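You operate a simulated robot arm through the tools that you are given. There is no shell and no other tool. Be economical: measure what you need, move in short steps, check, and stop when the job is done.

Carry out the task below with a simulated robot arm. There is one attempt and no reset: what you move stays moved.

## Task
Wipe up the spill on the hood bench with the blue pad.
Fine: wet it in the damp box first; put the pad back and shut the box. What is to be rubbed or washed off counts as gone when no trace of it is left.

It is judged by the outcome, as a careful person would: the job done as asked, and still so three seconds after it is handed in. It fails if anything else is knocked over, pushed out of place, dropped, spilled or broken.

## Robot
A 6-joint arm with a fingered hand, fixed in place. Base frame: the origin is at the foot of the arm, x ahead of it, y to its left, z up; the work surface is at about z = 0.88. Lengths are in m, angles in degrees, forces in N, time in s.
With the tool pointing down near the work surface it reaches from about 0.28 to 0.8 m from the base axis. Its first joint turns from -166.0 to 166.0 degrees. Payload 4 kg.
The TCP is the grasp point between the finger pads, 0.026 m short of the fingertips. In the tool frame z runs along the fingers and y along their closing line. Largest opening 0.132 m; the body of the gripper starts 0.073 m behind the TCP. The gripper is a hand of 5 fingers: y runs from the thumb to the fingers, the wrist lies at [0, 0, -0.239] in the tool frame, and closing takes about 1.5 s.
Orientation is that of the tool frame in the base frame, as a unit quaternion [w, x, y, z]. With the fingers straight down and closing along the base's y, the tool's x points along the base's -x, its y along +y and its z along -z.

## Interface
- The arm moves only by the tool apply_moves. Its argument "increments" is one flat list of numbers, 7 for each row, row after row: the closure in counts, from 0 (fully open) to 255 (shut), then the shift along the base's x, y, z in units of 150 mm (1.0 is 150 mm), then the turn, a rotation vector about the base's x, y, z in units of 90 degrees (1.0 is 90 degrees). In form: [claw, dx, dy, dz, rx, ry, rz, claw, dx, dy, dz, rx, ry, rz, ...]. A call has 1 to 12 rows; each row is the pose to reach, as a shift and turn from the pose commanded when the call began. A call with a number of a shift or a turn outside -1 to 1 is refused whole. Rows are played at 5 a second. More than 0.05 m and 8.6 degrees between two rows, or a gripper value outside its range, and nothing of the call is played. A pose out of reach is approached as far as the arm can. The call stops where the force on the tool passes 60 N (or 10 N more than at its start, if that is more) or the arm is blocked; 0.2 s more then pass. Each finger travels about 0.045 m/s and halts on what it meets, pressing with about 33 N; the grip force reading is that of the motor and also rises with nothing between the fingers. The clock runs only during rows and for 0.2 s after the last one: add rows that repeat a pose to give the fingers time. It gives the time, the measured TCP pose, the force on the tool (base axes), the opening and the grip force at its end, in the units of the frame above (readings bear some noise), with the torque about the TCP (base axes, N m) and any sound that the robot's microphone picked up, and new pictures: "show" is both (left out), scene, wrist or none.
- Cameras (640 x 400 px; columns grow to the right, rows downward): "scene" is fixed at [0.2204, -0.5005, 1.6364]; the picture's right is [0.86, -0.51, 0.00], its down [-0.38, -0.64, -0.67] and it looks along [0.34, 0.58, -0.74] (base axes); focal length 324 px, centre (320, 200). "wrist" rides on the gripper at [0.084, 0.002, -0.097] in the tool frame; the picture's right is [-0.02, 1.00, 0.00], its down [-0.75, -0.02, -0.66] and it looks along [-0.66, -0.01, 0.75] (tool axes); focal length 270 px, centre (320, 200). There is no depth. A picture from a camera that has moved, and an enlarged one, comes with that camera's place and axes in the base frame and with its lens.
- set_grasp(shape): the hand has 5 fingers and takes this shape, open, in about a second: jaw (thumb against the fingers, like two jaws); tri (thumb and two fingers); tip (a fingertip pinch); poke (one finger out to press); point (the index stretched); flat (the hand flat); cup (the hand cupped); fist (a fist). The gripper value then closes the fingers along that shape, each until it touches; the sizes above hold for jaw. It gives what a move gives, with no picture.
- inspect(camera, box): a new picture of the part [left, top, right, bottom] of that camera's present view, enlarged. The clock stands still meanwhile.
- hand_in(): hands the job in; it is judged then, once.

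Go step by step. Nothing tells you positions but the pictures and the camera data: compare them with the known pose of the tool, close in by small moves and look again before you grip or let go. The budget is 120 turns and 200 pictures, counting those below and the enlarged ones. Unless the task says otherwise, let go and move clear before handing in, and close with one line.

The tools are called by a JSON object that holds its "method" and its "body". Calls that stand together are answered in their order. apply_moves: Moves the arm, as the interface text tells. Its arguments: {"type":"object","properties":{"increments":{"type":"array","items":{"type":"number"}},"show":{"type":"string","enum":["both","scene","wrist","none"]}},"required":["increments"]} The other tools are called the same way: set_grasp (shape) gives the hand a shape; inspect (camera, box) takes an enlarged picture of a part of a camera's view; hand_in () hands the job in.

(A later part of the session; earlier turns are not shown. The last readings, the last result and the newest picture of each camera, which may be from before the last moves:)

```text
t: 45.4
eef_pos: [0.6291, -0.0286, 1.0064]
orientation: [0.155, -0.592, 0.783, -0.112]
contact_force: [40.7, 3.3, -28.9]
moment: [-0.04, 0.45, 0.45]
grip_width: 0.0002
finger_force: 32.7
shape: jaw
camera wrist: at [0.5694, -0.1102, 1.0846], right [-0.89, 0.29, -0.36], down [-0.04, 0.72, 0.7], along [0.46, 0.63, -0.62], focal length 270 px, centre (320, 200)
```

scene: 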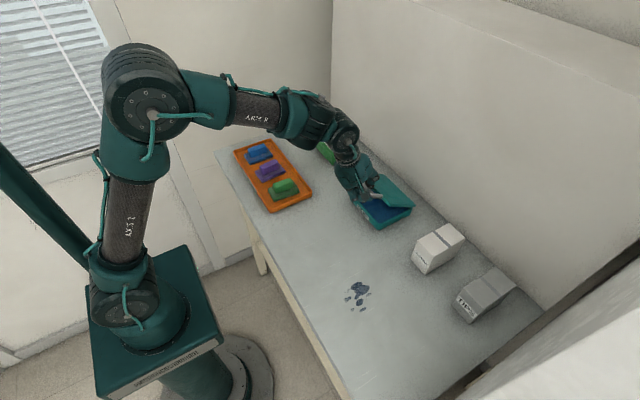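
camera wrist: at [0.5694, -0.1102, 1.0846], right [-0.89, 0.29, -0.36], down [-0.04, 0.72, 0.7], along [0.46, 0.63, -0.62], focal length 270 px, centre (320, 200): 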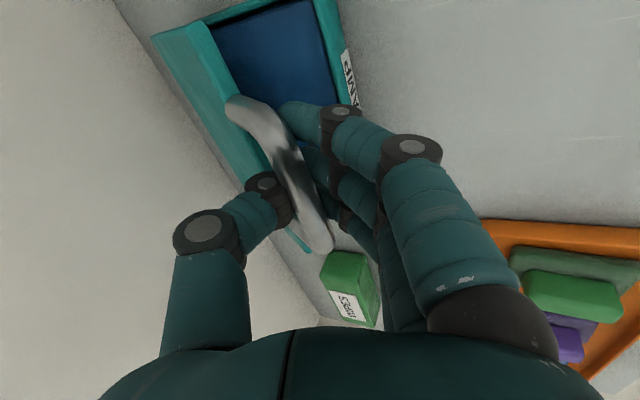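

The lid is about 30° up and I can see a blue wet insert inside. The lid is pulling the hand toward the hinge, so I'll ease that way and check the force.

{"method": "apply_moves", "body": {"increments": [255, 0.04, 0, -0.02, 0, 0, 0, 255, 0.06, 0, -0.03, 0, 0, 0], "show": "none"}}

{"method": "inspect", "body": {"camera": "scene", "box": [310, 130, 430, 240]}}

```text
t: 46.0
eef_pos: [0.6358, -0.0307, 1.0029]
orientation: [0.154, -0.591, 0.784, -0.114]
contact_force: [-0.8, -0.7, -0.6]
moment: [-0.09, 0.1, 0.18]
grip_width: 0.0
finger_force: 33.0
shape: jaw
```

```text
3.64 times, centred on (370, 185) of scene
camera zoom: at [0.2204, -0.5005, 1.6364], right [0.86, -0.51, 0.0], down [-0.38, -0.64, -0.67], along [0.34, 0.58, -0.74], focal length 1177 px, centre (138, 254)
```

zoom: 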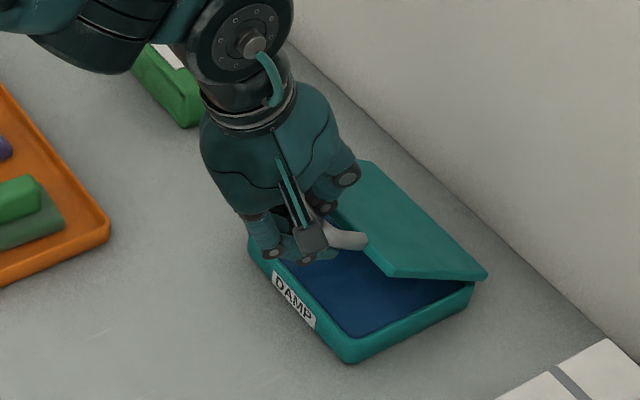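

The force is nil and the box has not moved. I'll continue the arc to about 60°.

{"method": "apply_moves", "body": {"increments": [255, 0.04, 0, 0.06, 0, -0.02, 0, 255, 0.085, 0, 0.12, 0, -0.04, 0, 255, 0.15, 0, 0.19, 0, -0.06, 0, 255, 0.22, 0, 0.25, 0, -0.09, 0], "show": "none"}}

{"method": "inspect", "body": {"camera": "scene", "box": [310, 130, 430, 240]}}

```text
t: 47.0
eef_pos: [0.6697, -0.0292, 1.0393]
orientation: [0.21, -0.581, 0.771, -0.155]
contact_force: [0.1, -4.2, -6.8]
moment: [-0.1, 0.58, 0.44]
grip_width: 0.0
finger_force: 32.8
shape: jaw
```

```text
3.64 times, centred on (370, 185) of scene
camera zoom: at [0.2204, -0.5005, 1.6364], right [0.86, -0.51, 0.0], down [-0.38, -0.64, -0.67], along [0.34, 0.58, -0.74], focal length 1177 px, centre (138, 254)
```

zoom: 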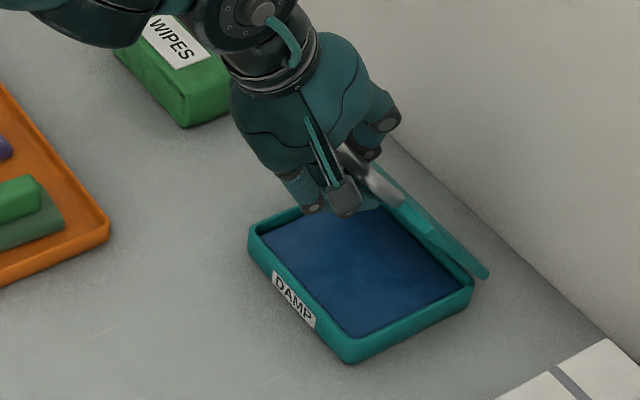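

The lid is at roughly 55°. I'll carry on to near vertical.

{"method": "apply_moves", "body": {"increments": [255, 0.08, 0, 0.06, 0, -0.02, 0, 255, 0.16, 0, 0.113, 0, -0.04, 0, 255, 0.245, 0, 0.155, 0, -0.06, 0, 255, 0.333, 0, 0.193, 0, -0.08, 0, 255, 0.42, 0, 0.22, 0, -0.1, 0, 255, 0.51, 0, 0.24, 0, -0.1, 0], "show": "none"}}

{"method": "inspect", "body": {"camera": "scene", "box": [310, 110, 450, 240]}}

```text
t: 48.4
eef_pos: [0.7455, -0.0289, 1.0777]
orientation: [0.27, -0.568, 0.751, -0.2]
contact_force: [-14.7, 0.8, -2.6]
moment: [0.31, 2.43, 0.9]
grip_width: 0.0
finger_force: 33.4
shape: jaw
```

```text
3.08 times, centred on (380, 175) of scene
camera zoom: at [0.2204, -0.5005, 1.6364], right [0.86, -0.51, 0.0], down [-0.38, -0.64, -0.67], along [0.34, 0.58, -0.74], focal length 996 px, centre (135, 277)
```

zoom: 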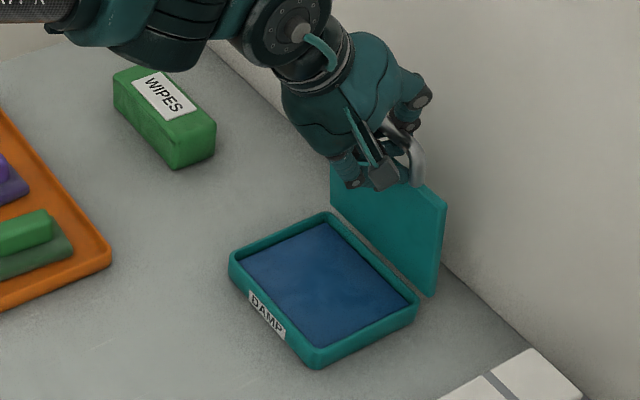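

The lid stands nearly vertical and the box has not moved. I'll push a little further to see whether the lid settles past vertical against a stop.

{"method": "apply_moves", "body": {"increments": [255, 0.06, 0, 0.0, 0, 0, 0, 255, 0.12, 0, 0.0, 0, 0, 0, 255, 0.18, 0, -0.01, 0, 0, 0], "show": "none"}}

{"method": "inspect", "body": {"camera": "scene", "box": [310, 110, 450, 240]}}

```text
t: 49.2
eef_pos: [0.7715, -0.028, 1.0775]
orientation: [0.272, -0.568, 0.751, -0.201]
contact_force: [-21.2, 11.3, 19.8]
moment: [0.32, 3.43, 0.79]
grip_width: 0.001
finger_force: 33.2
shape: jaw
```

```text
3.08 times, centred on (380, 175) of scene
camera zoom: at [0.2204, -0.5005, 1.6364], right [0.86, -0.51, 0.0], down [-0.38, -0.64, -0.67], along [0.34, 0.58, -0.74], focal length 996 px, centre (135, 277)
```

zoom: 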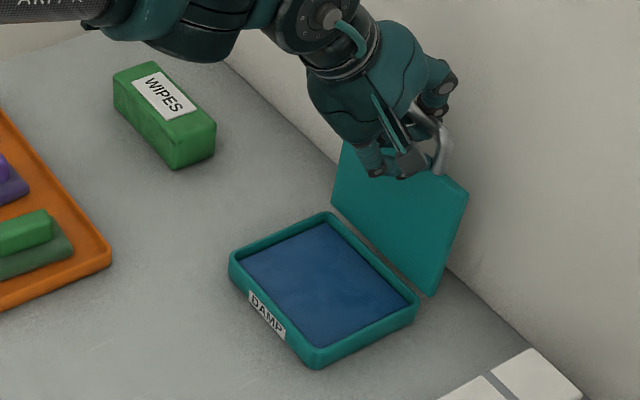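

The lid is leaning past vertical and the box hasn't moved. I'll open the fingers partway and check that the lid stays.

{"method": "apply_moves", "body": {"increments": [235, -0.03, 0, 0, 0, 0, 0, 215, -0.03, 0, 0, 0, 0, 0, 195, -0.03, 0, 0, 0, 0, 0, 180, -0.03, 0, 0, 0, 0, 0, 180, -0.03, 0, 0, 0, 0, 0]}}

{"method": "inspect", "body": {"camera": "scene", "box": [310, 110, 450, 240]}}

```text
t: 50.4
eef_pos: [0.7675, -0.0296, 1.0747]
orientation: [0.27, -0.568, 0.751, -0.2]
contact_force: [0.6, -0.1, 1.2]
moment: [0.0, 0.05, 0.04]
grip_width: 0.0383
finger_force: 0.0
shape: jaw
camera wrist: at [0.6883, -0.1112, 1.1327], right [-0.74, 0.3, -0.6], down [-0.25, 0.72, 0.65], along [0.63, 0.63, -0.46], focal length 270 px, centre (320, 200)
```

scene: 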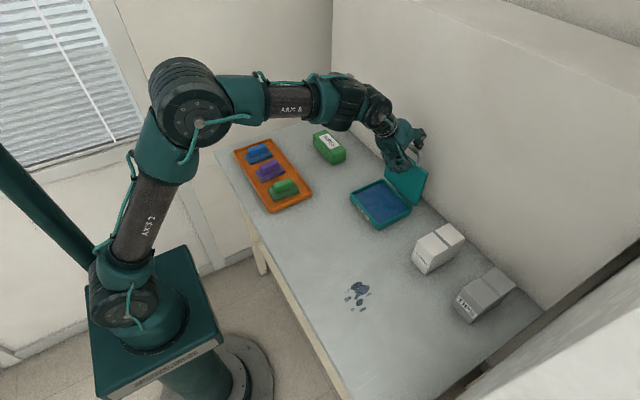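
wrist: 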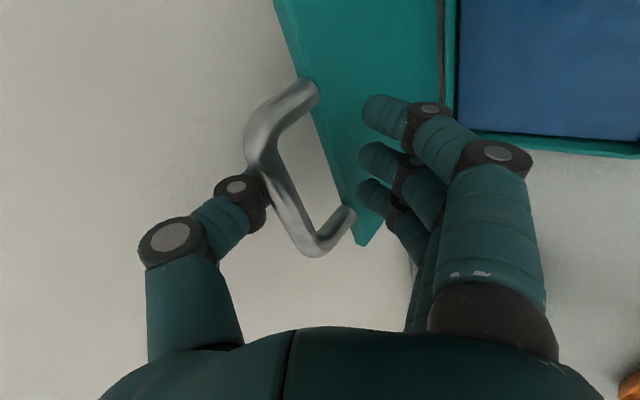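

```text
3.08 times, centred on (380, 175) of scene
camera zoom: at [0.2204, -0.5005, 1.6364], right [0.86, -0.51, 0.0], down [-0.38, -0.64, -0.67], along [0.34, 0.58, -0.74], focal length 996 px, centre (135, 277)
```

zoom: 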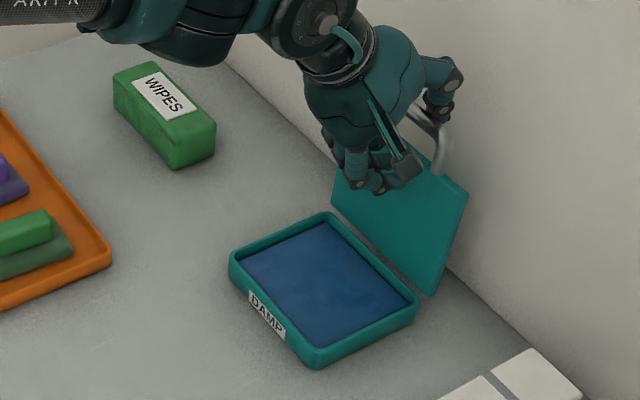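

The lid holds by itself with no load on the hand. I'll back out straight along the finger axis.

{"method": "apply_moves", "body": {"increments": [170, -0.06, 0, 0.08, 0, 0, 0, 170, -0.13, 0, 0.165, 0, 0, 0, 170, -0.22, 0, 0.28, 0, 0, 0, 170, -0.33, 0, 0.42, 0, 0, 0]}}

```text
t: 51.4
eef_pos: [0.7191, -0.0292, 1.1372]
orientation: [0.27, -0.568, 0.752, -0.2]
contact_force: [0.5, -0.6, -0.7]
moment: [-0.01, 0.0, 0.01]
grip_width: 0.0434
finger_force: 0.1
shape: jaw
camera wrist: at [0.6388, -0.1105, 1.1965], right [-0.74, 0.3, -0.6], down [-0.25, 0.72, 0.65], along [0.62, 0.63, -0.46], focal length 270 px, centre (320, 200)
```

scene: 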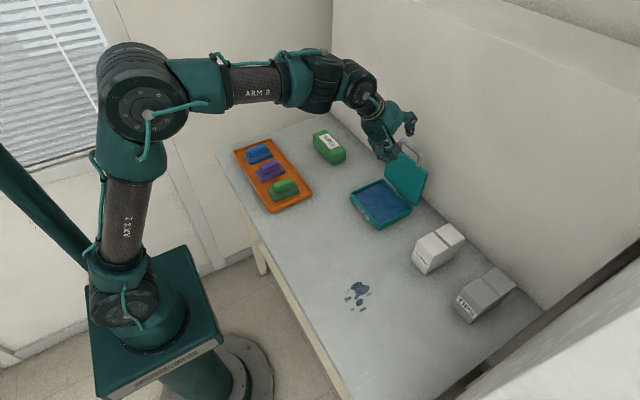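
wrist: 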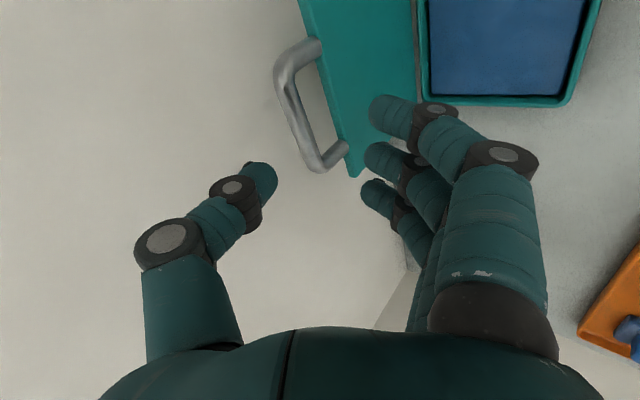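

The lid stays open on its own. Next is the blue pad: I'll back away from the box and spin the hand back so that it closes along y.

{"method": "apply_moves", "body": {"increments": [120, -0.1, 0.05, 0.02, 0.045, 0, -0.057, 120, -0.2, 0.1, 0.04, 0.09, 0, -0.114, 120, -0.3, 0.15, 0.06, 0.135, 0, -0.171, 120, -0.4, 0.25, 0.08, 0.18, 0, -0.228, 120, -0.5, 0.35, 0.1, 0.227, 0, -0.286, 120, -0.6, 0.45, 0.1, 0.272, 0, -0.343, 120, -0.7, 0.55, 0.1, 0.318, 0, -0.4, 120, -0.8, 0.65, 0.1, 0.363, 0, -0.457, 120, -0.9, 0.75, 0.1, 0.409, 0, -0.514, 120, -1.0, 0.85, 0.1, 0.454, 0, -0.572, 120, -1.0, 0.95, 0.1, 0.5, 0, -0.63, 120, -1.0, 1.0, 0.1, 0.5, 0, -0.63]}}

```text
t: 54.0
eef_pos: [0.5685, 0.1207, 1.1532]
orientation: [0.334, -0.011, 0.942, -0.01]
contact_force: [1.2, -0.6, 0.3]
moment: [-0.02, 0.0, 0.0]
grip_width: 0.0689
finger_force: 0.0
shape: jaw
camera wrist: at [0.4423, 0.1216, 1.1746], right [0.0, 1.0, -0.01], down [0.17, 0.01, 0.99], along [0.99, -0.01, -0.17], focal length 270 px, centre (320, 200)
```

scene: 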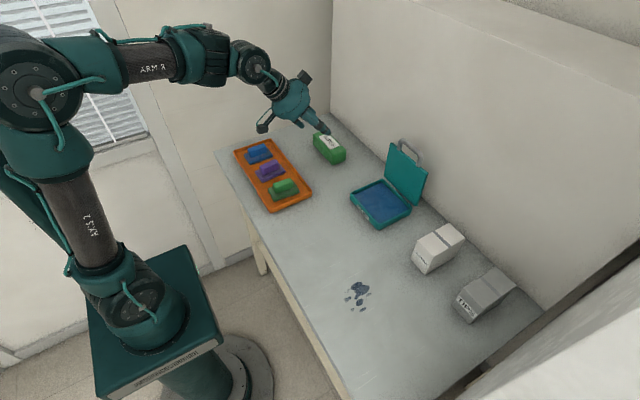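
wrist: 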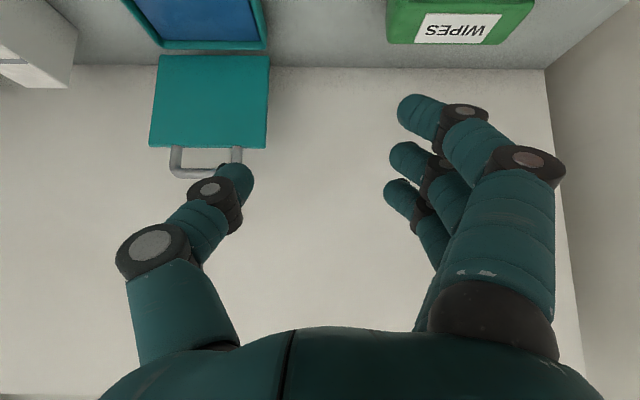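

I'll move over to the tray while lowering and straightening most of the tilt.

{"method": "apply_moves", "body": {"increments": [110, -0.1, 0.2, -0.1, 0, 0.05, 0, 110, -0.2, 0.4, -0.25, 0, 0.1, 0, 110, -0.3, 0.6, -0.4, 0, 0.15, 0, 110, -0.4, 0.8, -0.5, 0, 0.2, 0, 110, -0.5, 1.0, -0.6, 0, 0.23, 0, 110, -0.6, 1.0, -0.6, 0, 0.23, 0], "show": "none"}}

{"method": "apply_moves", "body": {"increments": [110, 0, 0.2, 0, 0, 0.03, 0, 110, 0, 0.4, 0, 0, 0.06, 0, 110, 0, 0.6, 0, 0, 0.09, 0, 110, 0, 0.667, 0, 0, 0.115, 0, 110, 0, 0.667, 0, 0, 0.115, 0]}}

```text
t: 55.4
eef_pos: [0.4781, 0.2713, 1.0635]
orientation: [0.159, -0.013, 0.987, -0.009]
contact_force: [0.4, -0.9, -0.1]
moment: [0.0, 0.01, 0.03]
grip_width: 0.0743
finger_force: 0.0
shape: jaw
```

```text
t: 56.6
eef_pos: [0.4787, 0.371, 1.0631]
orientation: [0.069, -0.012, 0.998, -0.008]
contact_force: [-0.8, -0.5, -0.1]
moment: [-0.04, 0.0, -0.04]
grip_width: 0.0741
finger_force: 0.0
shape: jaw
camera wrist: at [0.3814, 0.3716, 1.1471], right [-0.01, 1.0, -0.01], down [0.65, 0.01, 0.76], along [0.76, -0.01, -0.65], focal length 270 px, centre (320, 200)
```

scene: 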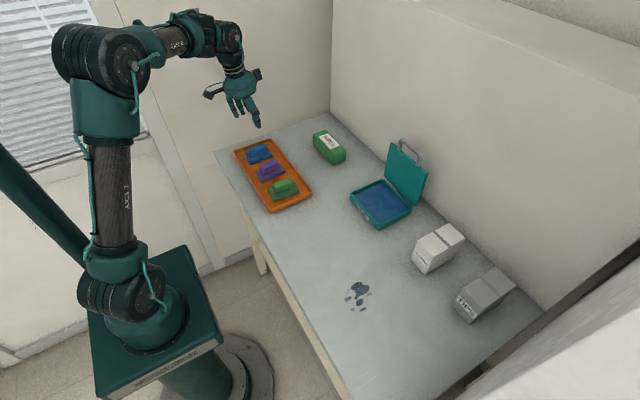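
wrist: 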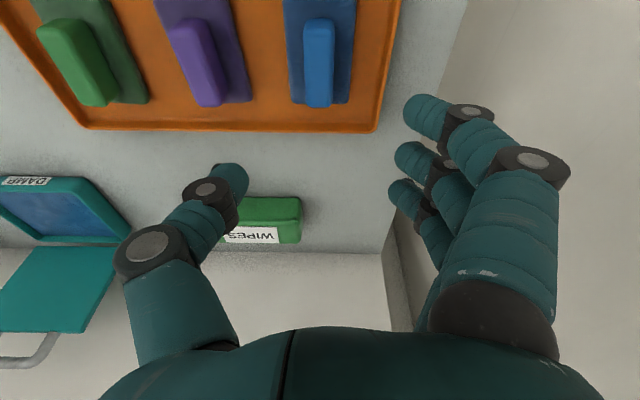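

The blue pad's grip is centred under the hand: x 0.444–0.513, y≈0.371. I'll narrow the fingers and descend toward it.

{"method": "apply_moves", "body": {"increments": [140, 0, 0, -0.25, 0, 0, 0, 140, 0, 0, -0.5, 0, 0, 0, 140, 0, 0, -0.75, 0, 0, 0, 140, 0, 0, -0.75, 0, 0, 0]}}

{"method": "inspect", "body": {"camera": "scene", "box": [215, 110, 315, 200]}}

```text
t: 57.6
eef_pos: [0.4776, 0.3715, 0.9497]
orientation: [0.07, -0.014, 0.997, -0.008]
contact_force: [0.0, 0.1, 0.2]
moment: [0.01, -0.01, 0.01]
grip_width: 0.0603
finger_force: 0.0
shape: jaw
camera wrist: at [0.3821, 0.3718, 1.034], right [-0.01, 1.0, -0.01], down [0.65, 0.01, 0.76], along [0.76, 0.0, -0.65], focal length 270 px, centre (320, 200)
```

scene: 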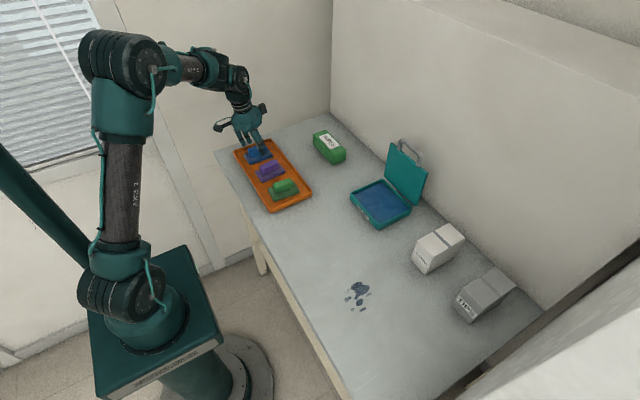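
wrist: 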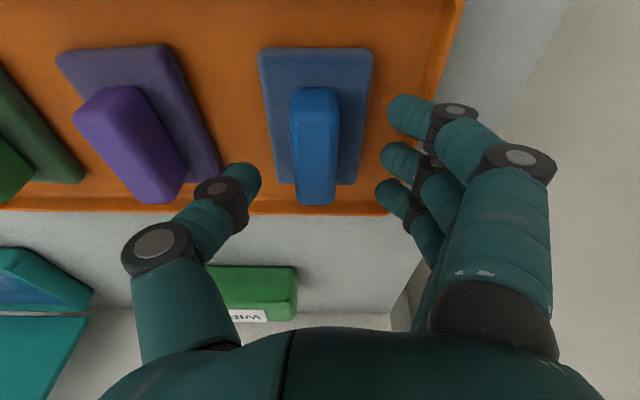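

```text
4.44 times, centred on (265, 155) of scene
camera zoom: at [0.2204, -0.5005, 1.6364], right [0.86, -0.51, 0.0], down [-0.38, -0.64, -0.67], along [0.34, 0.58, -0.74], focal length 1439 px, centre (564, 400)
```

zoom: 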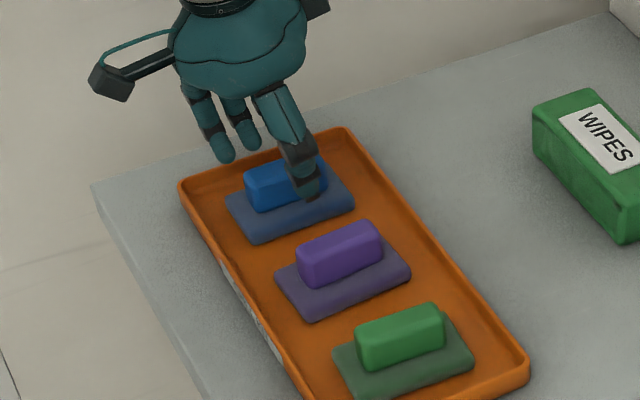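

The fingers straddle the grip well. I'll lower the last bit so the tips sit just above the plate.

{"method": "apply_moves", "body": {"increments": [145, 0, -0.015, -0.05, 0, 0, 0, 145, 0, -0.015, -0.1, 0, 0, 0, 145, 0, -0.015, -0.1, 0, 0, 0], "show": "none"}}

{"method": "inspect", "body": {"camera": "wrist", "box": [200, 40, 460, 240]}}

{"method": "inspect", "body": {"camera": "scene", "box": [235, 120, 295, 170]}}

```text
t: 58.4
eef_pos: [0.4778, 0.3693, 0.936]
orientation: [0.07, -0.013, 0.997, -0.007]
contact_force: [0.2, -0.4, 0.0]
moment: [0.02, 0.04, -0.01]
grip_width: 0.0578
finger_force: 0.1
shape: jaw
```

```text
2.00 times, centred on (330, 140) of wrist
camera zoom: at [0.3823, 0.3693, 1.0191], right [-0.01, 1.0, -0.01], down [0.65, 0.01, 0.76], along [0.76, 0.0, -0.65], focal length 541 px, centre (300, 320)
```

zoom: 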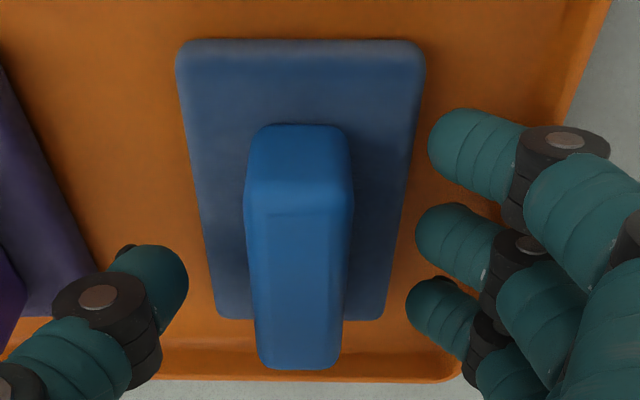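

```text
8.00 times, centred on (265, 145) of scene
camera zoom: at [0.2204, -0.5005, 1.6364], right [0.86, -0.51, 0.0], down [-0.38, -0.64, -0.67], along [0.34, 0.58, -0.74], focal length 2590 px, centre (760, 640)
```

zoom: 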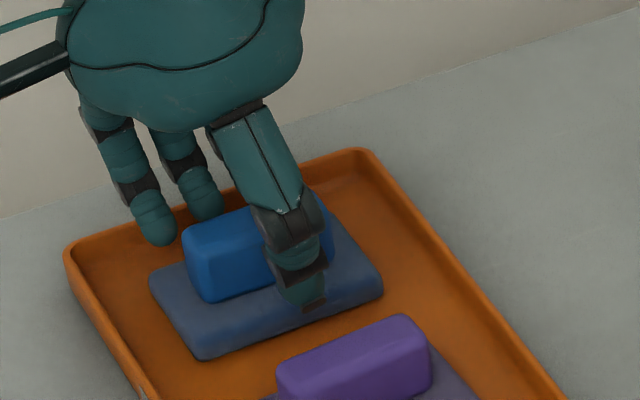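

The fingertips are level with the grip's sides. I'll lower a few more millimetres and close.

{"method": "apply_moves", "body": {"increments": [145, 0, 0, -0.04, 0, 0, 0, 170, 0, 0, -0.04, 0, 0, 0, 195, 0, 0, -0.04, 0, 0, 0, 220, 0, 0, -0.04, 0, 0, 0, 245, 0, 0, -0.04, 0, 0, 0, 255, 0, 0, -0.04, 0, 0, 0, 255, 0, 0, -0.04, 0, 0, 0], "show": "none"}}

{"method": "inspect", "body": {"camera": "wrist", "box": [200, 40, 460, 240]}}

{"method": "inspect", "body": {"camera": "scene", "box": [235, 120, 295, 170]}}

```text
t: 60.0
eef_pos: [0.4791, 0.369, 0.9297]
orientation: [0.071, -0.013, 0.997, -0.008]
contact_force: [1.1, -3.1, 9.1]
moment: [0.1, 0.31, 0.06]
grip_width: 0.0219
finger_force: 33.4
shape: jaw
```

```text
2.00 times, centred on (330, 140) of wrist
camera zoom: at [0.3823, 0.3693, 1.0137], right [-0.01, 1.0, -0.01], down [0.65, 0.01, 0.76], along [0.76, 0.0, -0.65], focal length 541 px, centre (300, 320)
```

zoom: 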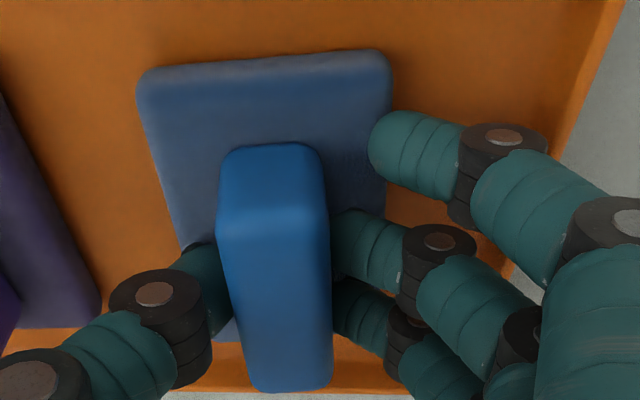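

```text
8.00 times, centred on (265, 145) of scene
camera zoom: at [0.2204, -0.5005, 1.6364], right [0.86, -0.51, 0.0], down [-0.38, -0.64, -0.67], along [0.34, 0.58, -0.74], focal length 2590 px, centre (760, 640)
```

zoom: 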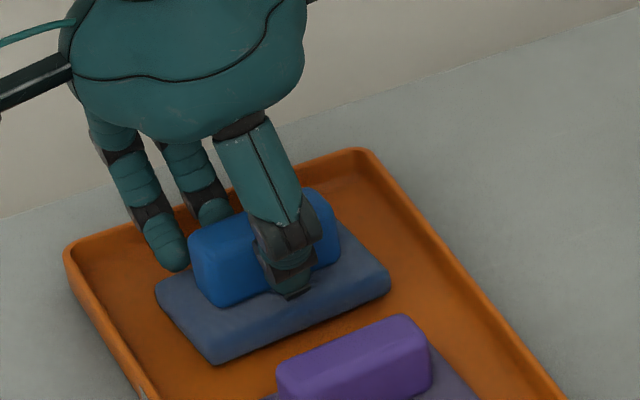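

Three fingers and the thumb hold, but the index caught the plate edge and nudged the pad a bit. I'll reopen, rise a few millimetres with less tilt, and regrip.

{"method": "apply_moves", "body": {"increments": [220, 0, 0, 0, 0, 0, 0, 180, 0, 0, 0, 0, 0, 0, 150, 0, 0, 0, 0, 0, 0, 145, 0, -0.01, 0.03, 0, 0.03, 0, 145, 0, -0.01, 0.035, 0, 0.06, 0, 145, 0, -0.01, 0.035, 0, 0.06, 0], "show": "none"}}

{"method": "inspect", "body": {"camera": "wrist", "box": [200, 40, 460, 240]}}

```text
t: 61.4
eef_pos: [0.4789, 0.3669, 0.9352]
orientation: [0.022, -0.014, 1.0, -0.006]
contact_force: [1.0, 0.2, 0.4]
moment: [0.01, -0.01, -0.06]
grip_width: 0.0561
finger_force: 0.0
shape: jaw
```

```text
2.00 times, centred on (330, 140) of wrist
camera zoom: at [0.3903, 0.3681, 1.0272], right [-0.01, 1.0, -0.01], down [0.72, 0.01, 0.69], along [0.69, 0.0, -0.72], focal length 541 px, centre (300, 320)
```

zoom: 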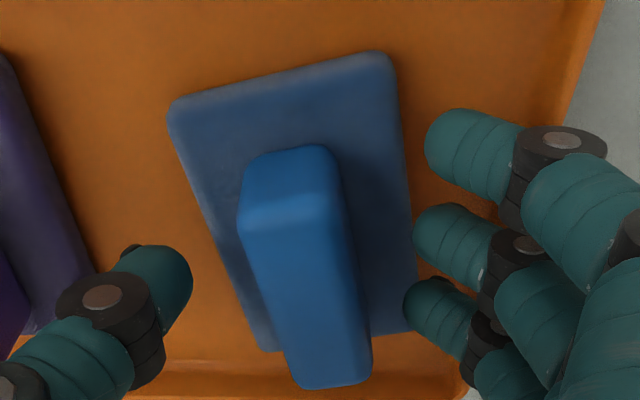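

The pad is turned about 8° now. I'll turn the hand to match, centre on the grip, and close again.

{"method": "apply_moves", "body": {"increments": [145, 0, 0.027, 0.0, 0, 0, 0.045, 145, 0, 0.027, 0.0, 0, 0, 0.09, 145, 0, 0.027, 0.0, 0, 0, 0.09], "show": "none"}}

{"method": "inspect", "body": {"camera": "wrist", "box": [200, 40, 460, 240]}}

```text
t: 62.2
eef_pos: [0.4784, 0.3713, 0.9351]
orientation: [0.024, -0.085, 0.996, -0.005]
contact_force: [0.3, 0.9, 0.1]
moment: [0.01, 0.0, 0.0]
grip_width: 0.0558
finger_force: 0.1
shape: jaw
```

```text
2.00 times, centred on (330, 140) of wrist
camera zoom: at [0.3909, 0.3593, 1.027], right [-0.15, 0.99, -0.01], down [0.71, 0.12, 0.69], along [0.69, 0.09, -0.72], focal length 541 px, centre (300, 320)
```

zoom: 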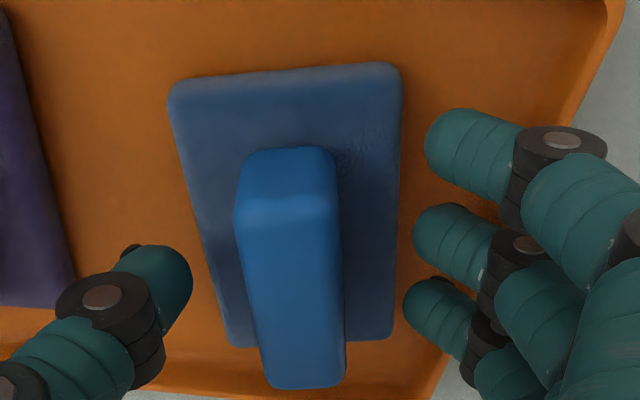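

Nearly aligned. I'll add a small extra turn and close.

{"method": "apply_moves", "body": {"increments": [150, 0, -0.005, 0.01, 0, 0, 0.035, 175, 0, -0.005, 0.01, 0, 0, 0.035, 200, 0, -0.005, 0.01, 0, 0, 0.035, 225, 0, -0.005, 0.01, 0, 0, 0.035, 250, 0, -0.005, 0.01, 0, 0, 0.035, 255, 0, -0.005, 0.01, 0, 0, 0.035, 255, 0, -0.005, 0.01, 0, 0, 0.035], "show": "none"}}

{"method": "inspect", "body": {"camera": "wrist", "box": [200, 40, 460, 240]}}

{"method": "inspect", "body": {"camera": "scene", "box": [235, 120, 295, 170]}}

```text
t: 63.8
eef_pos: [0.4783, 0.371, 0.9357]
orientation: [0.024, -0.111, 0.993, -0.004]
contact_force: [-0.6, 0.5, 0.6]
moment: [0.02, 0.01, 0.05]
grip_width: 0.0168
finger_force: 33.6
shape: jaw
```

```text
2.00 times, centred on (330, 140) of wrist
camera zoom: at [0.3916, 0.3537, 1.0286], right [-0.2, 0.98, -0.01], down [0.71, 0.16, 0.69], along [0.68, 0.13, -0.72], focal length 541 px, centre (300, 320)
```

zoom: 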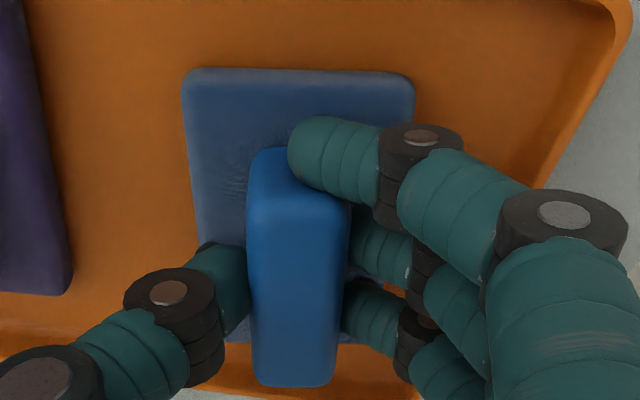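

```text
8.00 times, centred on (265, 145) of scene
camera zoom: at [0.2204, -0.5005, 1.6364], right [0.86, -0.51, 0.0], down [-0.38, -0.64, -0.67], along [0.34, 0.58, -0.74], focal length 2590 px, centre (760, 640)
```

zoom: 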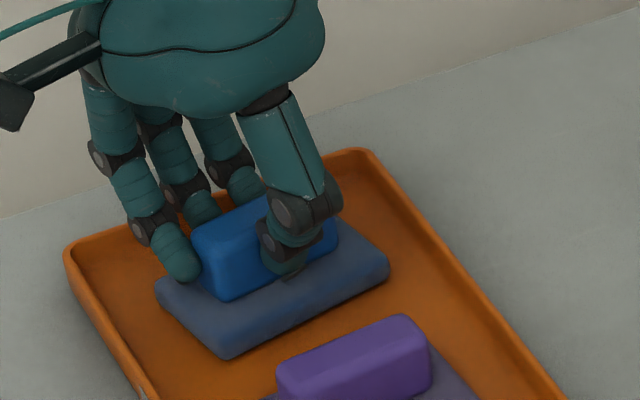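

The thumb and two fingers hold the grip, with the index at its end. I'll lift slowly and check the hold.

{"method": "apply_moves", "body": {"increments": [255, 0, 0, 0.1, 0, 0, 0, 255, 0, 0, 0.25, 0, 0, 0, 255, 0, 0, 0.45, 0, 0, 0, 255, 0, 0, 0.6, 0, 0, 0], "show": "scene"}}

{"method": "inspect", "body": {"camera": "wrist", "box": [200, 40, 460, 240]}}

{"method": "inspect", "body": {"camera": "scene", "box": [220, 80, 300, 180]}}

```text
t: 64.8
eef_pos: [0.4761, 0.3695, 1.0249]
orientation: [0.022, -0.111, 0.994, -0.004]
contact_force: [1.0, -0.2, -1.0]
moment: [0.01, 0.0, -0.02]
grip_width: 0.0165
finger_force: 33.5
shape: jaw
```

scene: 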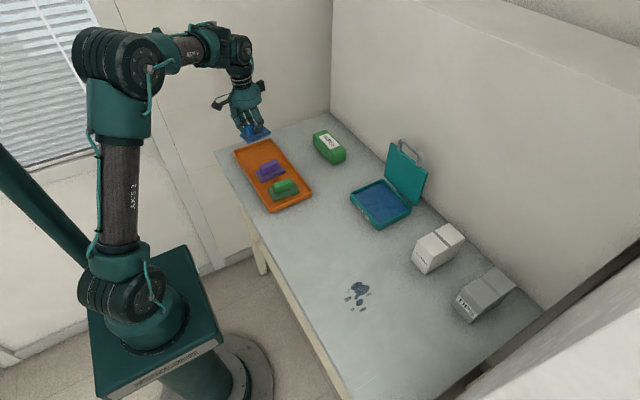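

```text
2.00 times, centred on (330, 140) of wrist
camera zoom: at [0.3912, 0.3532, 1.1183], right [-0.2, 0.98, -0.01], down [0.71, 0.16, 0.69], along [0.68, 0.13, -0.72], focal length 541 px, centre (300, 320)
```

zoom: 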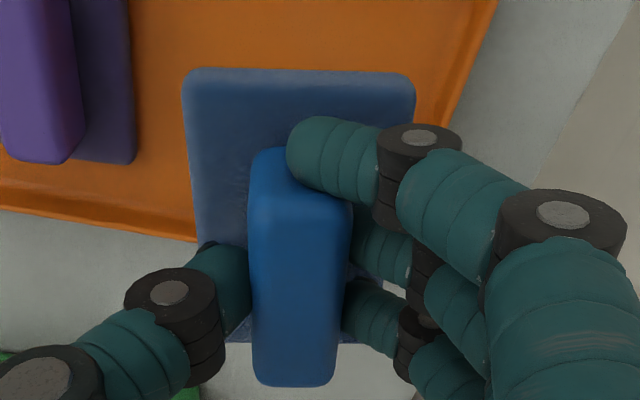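

```text
4.00 times, centred on (260, 130) of scene
camera zoom: at [0.2204, -0.5005, 1.6364], right [0.86, -0.51, 0.0], down [-0.38, -0.64, -0.67], along [0.34, 0.58, -0.74], focal length 1295 px, centre (560, 480)
```

zoom: 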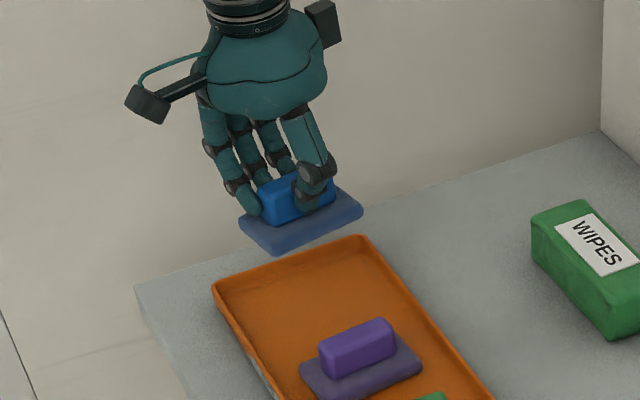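

The pad is held flat and firmly. I'll carry it toward the damp box with some forward tilt to stay clear of the wrist singularity, squaring it to the base as I go.

{"method": "apply_moves", "body": {"increments": [255, 0.05, -0.15, 0.05, 0, -0.03, -0.03, 255, 0.1, -0.3, 0.1, 0, -0.06, -0.05, 255, 0.2, -0.45, 0.15, 0, -0.09, -0.07, 255, 0.3, -0.6, 0.2, 0, -0.12, -0.09, 255, 0.4, -0.75, 0.2, 0, -0.15, -0.11, 255, 0.5, -0.9, 0.2, 0, -0.18, -0.13, 255, 0.6, -1.0, 0.2, 0, -0.2, -0.141, 255, 0.7, -1.0, 0.2, 0, -0.2, -0.141], "show": "none"}}

{"method": "apply_moves", "body": {"increments": [255, 0.05, -0.25, 0, 0, 0, 0, 255, 0.1, -0.5, 0, 0, 0, 0, 255, 0.2, -0.75, 0, 0, 0, 0, 255, 0.3, -1.0, 0, 0, 0, 0, 255, 0.3, -1.0, 0, 0, 0, 0]}}

```text
t: 66.6
eef_pos: [0.5842, 0.2219, 1.0574]
orientation: [0.177, 0.0, 0.984, -0.024]
contact_force: [-0.3, -0.2, -1.1]
moment: [-0.02, 0.02, 0.05]
grip_width: 0.0166
finger_force: 33.2
shape: jaw
```

```text
t: 67.8
eef_pos: [0.6274, 0.0694, 1.0548]
orientation: [0.177, 0.0, 0.984, -0.024]
contact_force: [-0.1, 0.4, -0.6]
moment: [0.02, 0.04, 0.02]
grip_width: 0.0165
finger_force: 32.7
shape: jaw
camera wrist: at [0.5159, 0.0749, 1.1157], right [0.03, 1.0, -0.04], down [0.48, 0.02, 0.88], along [0.88, -0.04, -0.47], focal length 270 px, centre (320, 200)
```

scene: 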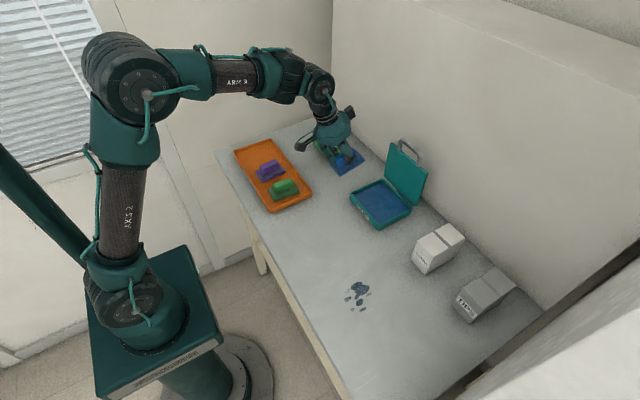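
wrist: 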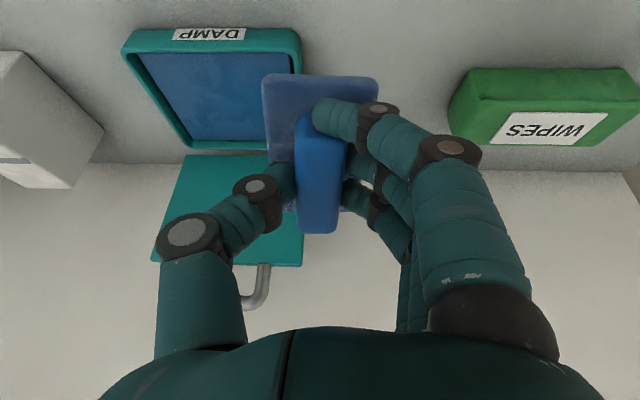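

I'll move over the box and correct the small sideways tilt.

{"method": "apply_moves", "body": {"increments": [255, 0.1, -0.16, 0, 0.01, 0, 0, 255, 0.2, -0.32, 0, 0.02, 0, 0, 255, 0.35, -0.48, 0, 0.03, 0, 0, 255, 0.487, -0.636, -0.05, 0.03, 0, 0, 255, 0.487, -0.636, -0.05, 0.03, 0, 0]}}

{"method": "inspect", "body": {"camera": "scene", "box": [320, 110, 440, 240]}}

```text
t: 69.0
eef_pos: [0.7021, -0.025, 1.0483]
orientation: [0.177, 0.005, 0.984, -0.002]
contact_force: [-0.7, -0.4, -0.3]
moment: [0.0, 0.01, 0.0]
grip_width: 0.0163
finger_force: 33.0
shape: jaw
camera wrist: at [0.5898, -0.0224, 1.1091], right [0.03, 1.0, 0.01], down [0.48, -0.02, 0.88], along [0.88, -0.02, -0.48], focal length 270 px, centre (320, 200)
```

scene: 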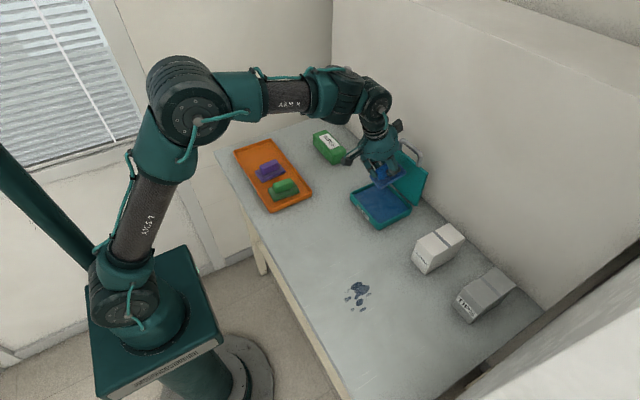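
wrist: 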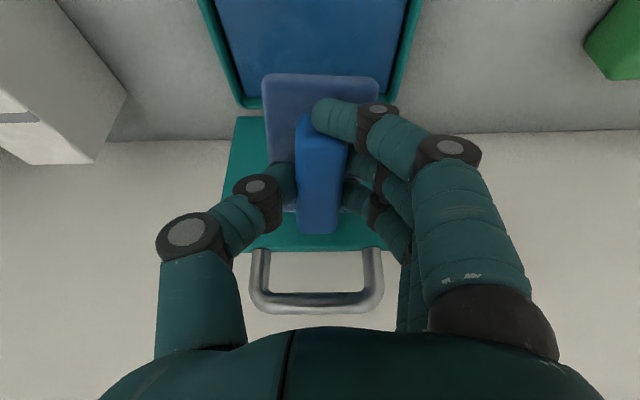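

```text
3.08 times, centred on (380, 175) of scene
camera zoom: at [0.2204, -0.5005, 1.6364], right [0.86, -0.51, 0.0], down [-0.38, -0.64, -0.67], along [0.34, 0.58, -0.74], focal length 996 px, centre (135, 277)
```

zoom: 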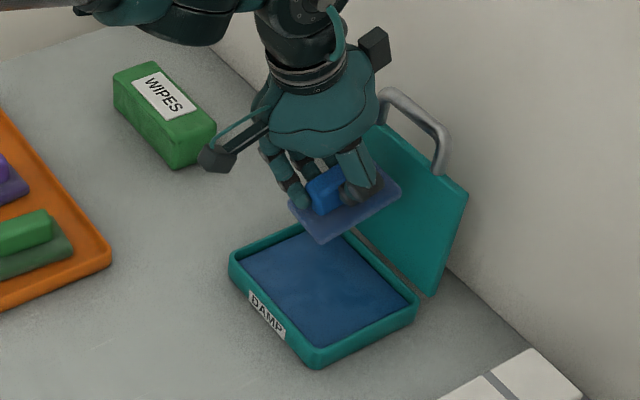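

The pad is centred over the box and clear of the lid. I'll lower it while straightening.

{"method": "apply_moves", "body": {"increments": [255, 0, 0, -0.12, 0, 0.05, 0, 255, 0.01, 0, -0.24, 0, 0.1, 0, 255, 0.02, 0, -0.36, 0, 0.14, 0, 255, 0.03, 0, -0.48, 0, 0.17, 0, 255, 0.03, 0, -0.52, 0, 0.195, 0, 255, 0.03, 0, -0.52, 0, 0.195, 0]}}

{"method": "inspect", "body": {"camera": "scene", "box": [320, 110, 440, 240]}}

```text
t: 70.4
eef_pos: [0.706, -0.0249, 0.9697]
orientation: [0.025, 0.004, 1.0, -0.002]
contact_force: [-0.3, 0.5, -0.1]
moment: [-0.01, 0.01, 0.0]
grip_width: 0.0165
finger_force: 33.2
shape: jaw
camera wrist: at [0.6175, -0.0227, 1.0616], right [0.03, 1.0, 0.0], down [0.72, -0.02, 0.69], along [0.69, -0.02, -0.72], focal length 270 px, centre (320, 200)
```

scene: 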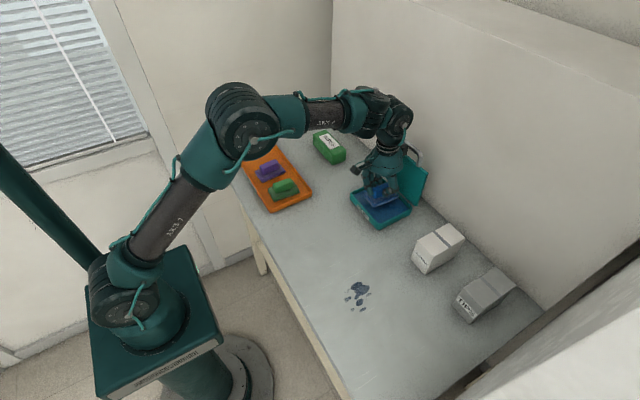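
wrist: 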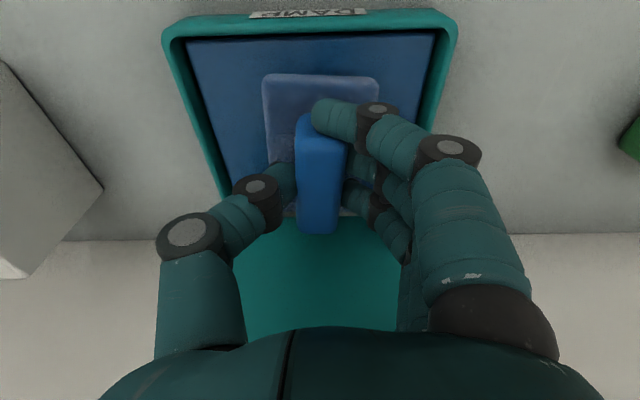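

```text
3.08 times, centred on (380, 175) of scene
camera zoom: at [0.2204, -0.5005, 1.6364], right [0.86, -0.51, 0.0], down [-0.38, -0.64, -0.67], along [0.34, 0.58, -0.74], focal length 996 px, centre (135, 277)
```

zoom: 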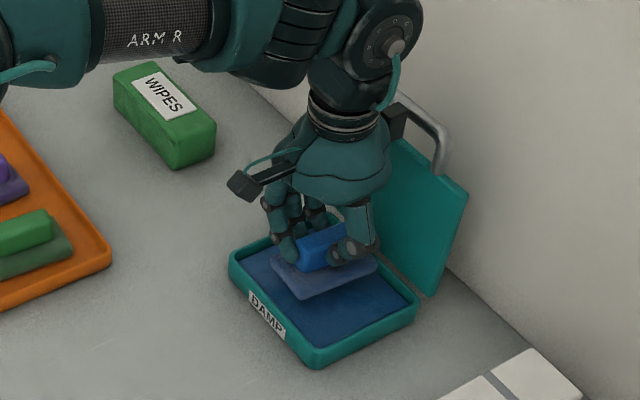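

The pad is inside the box rim with no contact. I'll press down gently onto the wet insert.

{"method": "apply_moves", "body": {"increments": [255, 0, 0, -0.04, 0, 0, 0, 255, 0, 0, -0.08, 0, 0, 0, 255, 0, 0, -0.11, 0, 0, 0, 255, 0, 0, -0.13, 0, 0, 0], "show": "none"}}

```text
t: 71.4
eef_pos: [0.7062, -0.0257, 0.9516]
orientation: [0.026, 0.004, 1.0, -0.002]
contact_force: [-0.6, -1.5, 6.0]
moment: [0.08, 0.0, 0.01]
grip_width: 0.0166
finger_force: 32.8
shape: jaw
```

Contact is at about 6 N. I'll press slightly harder, hold it for a moment to soak, then look.

{"method": "apply_moves", "body": {"increments": [255, 0, 0, -0.02, 0, 0, 0, 255, 0, 0, -0.025, 0, 0, 0, 255, 0, 0, -0.025, 0, 0, 0, 255, 0, 0, -0.025, 0, 0, 0, 255, 0, 0, -0.025, 0, 0, 0, 255, 0, 0, -0.025, 0, 0, 0, 255, 0, 0, -0.025, 0, 0, 0, 255, 0, 0, -0.025, 0, 0, 0], "show": "none"}}

{"method": "inspect", "body": {"camera": "wrist", "box": [150, 0, 480, 250]}}

```text
t: 73.2
eef_pos: [0.7066, -0.0241, 0.9491]
orientation: [0.026, 0.004, 1.0, -0.001]
contact_force: [2.9, -3.6, 41.3]
moment: [0.0, -0.22, 0.15]
grip_width: 0.0188
finger_force: 33.1
shape: jaw
```

```text
1.60 times, centred on (315, 125) of wrist
camera zoom: at [0.6172, -0.0225, 1.0408], right [0.03, 1.0, 0.0], down [0.72, -0.02, 0.7], along [0.7, -0.02, -0.72], focal length 432 px, centre (328, 320)
```

zoom: 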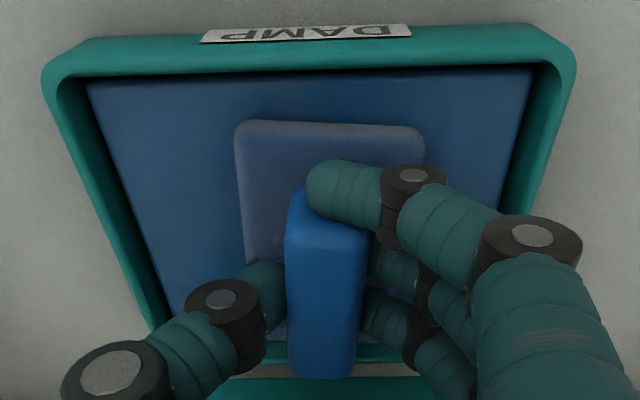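

The pad was pressed with 41 N, so it should be wet. I'll lift it out straight, then tilt to clear the lid.

{"method": "apply_moves", "body": {"increments": [255, 0, 0, 0.05, 0, 0, 0, 255, 0, 0, 0.15, 0, 0, 0, 255, -0.02, 0, 0.25, 0, -0.03, 0, 255, -0.04, 0, 0.36, 0, -0.08, 0, 255, -0.1, 0, 0.48, 0, -0.13, 0, 255, -0.2, -0.1, 0.6, 0, -0.17, 0]}}

{"method": "inspect", "body": {"camera": "scene", "box": [320, 110, 440, 240]}}

```text
t: 74.6
eef_pos: [0.6756, -0.0394, 1.0368]
orientation: [0.157, 0.003, 0.988, 0.0]
contact_force: [-0.4, -1.0, -1.4]
moment: [0.02, -0.02, 0.01]
grip_width: 0.0172
finger_force: 33.2
shape: jaw
camera wrist: at [0.5657, -0.0372, 1.102], right [0.03, 1.0, 0.01], down [0.51, -0.02, 0.86], along [0.86, -0.02, -0.51], focal length 270 px, centre (320, 200)
```

scene: 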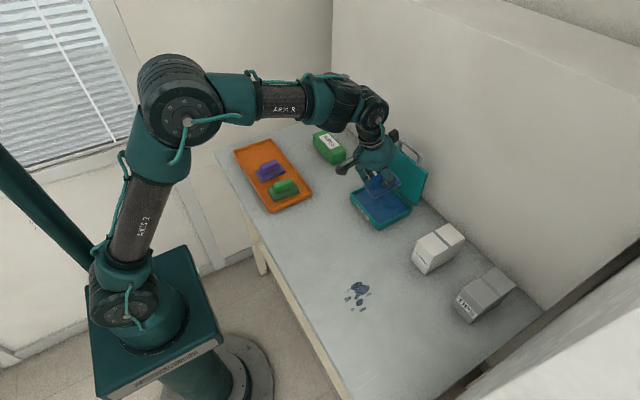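
wrist: 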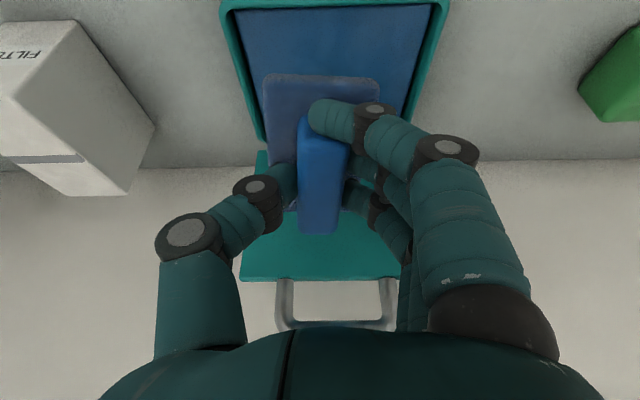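

```text
3.08 times, centred on (380, 175) of scene
camera zoom: at [0.2204, -0.5005, 1.6364], right [0.86, -0.51, 0.0], down [-0.38, -0.64, -0.67], along [0.34, 0.58, -0.74], focal length 996 px, centre (135, 277)
```

zoom: 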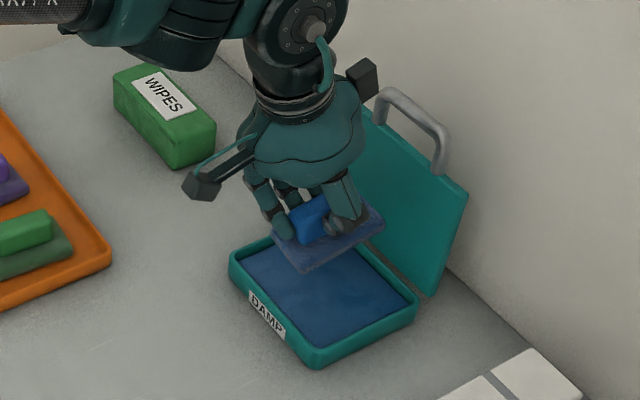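

The pad's rim looks darker, so it is wet. I'll carry it back over the open bench toward the spill at about x 0.445–0.525, y −0.28 to −0.195.

{"method": "apply_moves", "body": {"increments": [255, -0.25, 0, 0, 0, 0.02, 0, 255, -0.5, -0.05, 0, 0, 0.05, 0, 255, -0.75, -0.15, 0, 0, 0.09, 0, 255, -1.0, -0.3, -0.1, 0, 0.13, 0, 255, -1.0, -0.5, -0.2, 0, 0.147, 0, 255, -1.0, -0.7, -0.25, 0, 0.147, 0, 255, -1.0, -0.7, -0.25, 0, 0.147, 0], "show": "none"}}

{"method": "apply_moves", "body": {"increments": [255, -0.1, 0, 0, 0, 0, 0, 255, -0.22, 0, -0.1, 0, 0, 0, 255, -0.22, 0, -0.15, 0, 0, 0]}}

{"method": "inspect", "body": {"camera": "scene", "box": [300, 200, 420, 330]}}

```text
t: 76.2
eef_pos: [0.5261, -0.1449, 0.9997]
orientation: [0.042, 0.003, 0.999, -0.002]
contact_force: [-0.2, 0.6, 0.2]
moment: [0.0, 0.01, -0.01]
grip_width: 0.0168
finger_force: 33.3
shape: jaw
```

```text
t: 77.0
eef_pos: [0.4937, -0.1448, 0.9765]
orientation: [0.044, 0.004, 0.999, -0.002]
contact_force: [-0.9, 0.2, -1.5]
moment: [0.03, 0.02, 0.01]
grip_width: 0.017
finger_force: 33.4
shape: jaw
camera wrist: at [0.4012, -0.1428, 1.0661], right [0.03, 1.0, 0.0], down [0.69, -0.02, 0.72], along [0.72, -0.02, -0.69], focal length 270 px, centre (320, 200)
```

scene: 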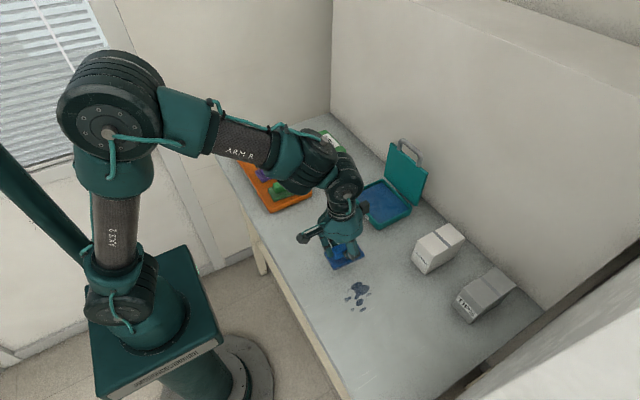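
wrist: 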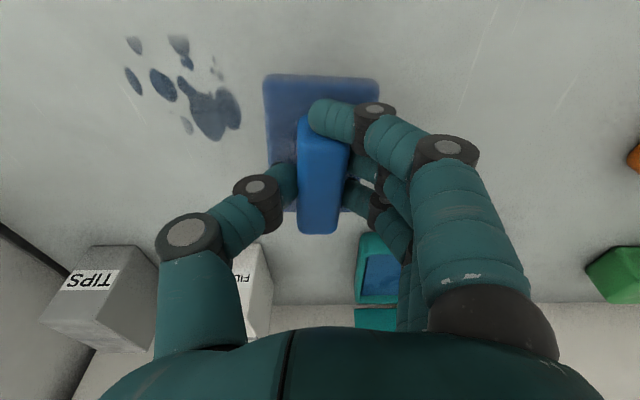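

```text
3.08 times, centred on (360, 265) of scene
camera zoom: at [0.2204, -0.5005, 1.6364], right [0.86, -0.51, 0.0], down [-0.38, -0.64, -0.67], along [0.34, 0.58, -0.74], focal length 996 px, centre (197, 0)
```

zoom: 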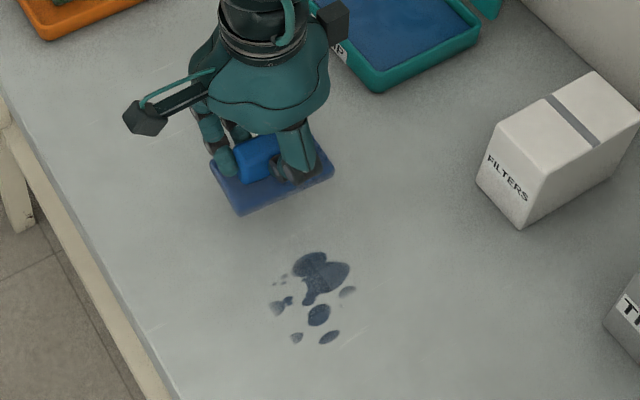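

The spill spans x 0.445–0.52, y −0.28 to −0.20, and the pad's 9 cm length covers that width. I'll level the pad beside the spill and lower it to contact.

{"method": "apply_moves", "body": {"increments": [255, -0.06, -0.05, -0.1, 0, 0.015, 0, 255, -0.07, -0.05, -0.2, 0, 0.025, 0, 255, -0.07, -0.05, -0.26, 0, 0.025, 0, 255, -0.07, -0.05, -0.28, 0, 0.025, 0, 255, -0.07, -0.05, -0.3, 0, 0.025, 0], "show": "none"}}

```text
t: 78.2
eef_pos: [0.4829, -0.1532, 0.932]
orientation: [0.023, 0.004, 1.0, -0.001]
contact_force: [0.0, -1.0, -0.8]
moment: [0.02, -0.01, -0.01]
grip_width: 0.017
finger_force: 32.9
shape: jaw
```

{"method": "apply_moves", "body": {"increments": [255, 0, 0, -0.015, 0, 0, 0, 255, 0, 0, -0.03, 0, 0, 0, 255, 0, 0, -0.04, 0, 0, 0], "show": "none"}}

```text
t: 79.0
eef_pos: [0.484, -0.1543, 0.9278]
orientation: [0.025, 0.005, 1.0, -0.002]
contact_force: [-5.5, -4.8, 33.8]
moment: [0.01, -0.02, 0.0]
grip_width: 0.0181
finger_force: 32.9
shape: jaw
```

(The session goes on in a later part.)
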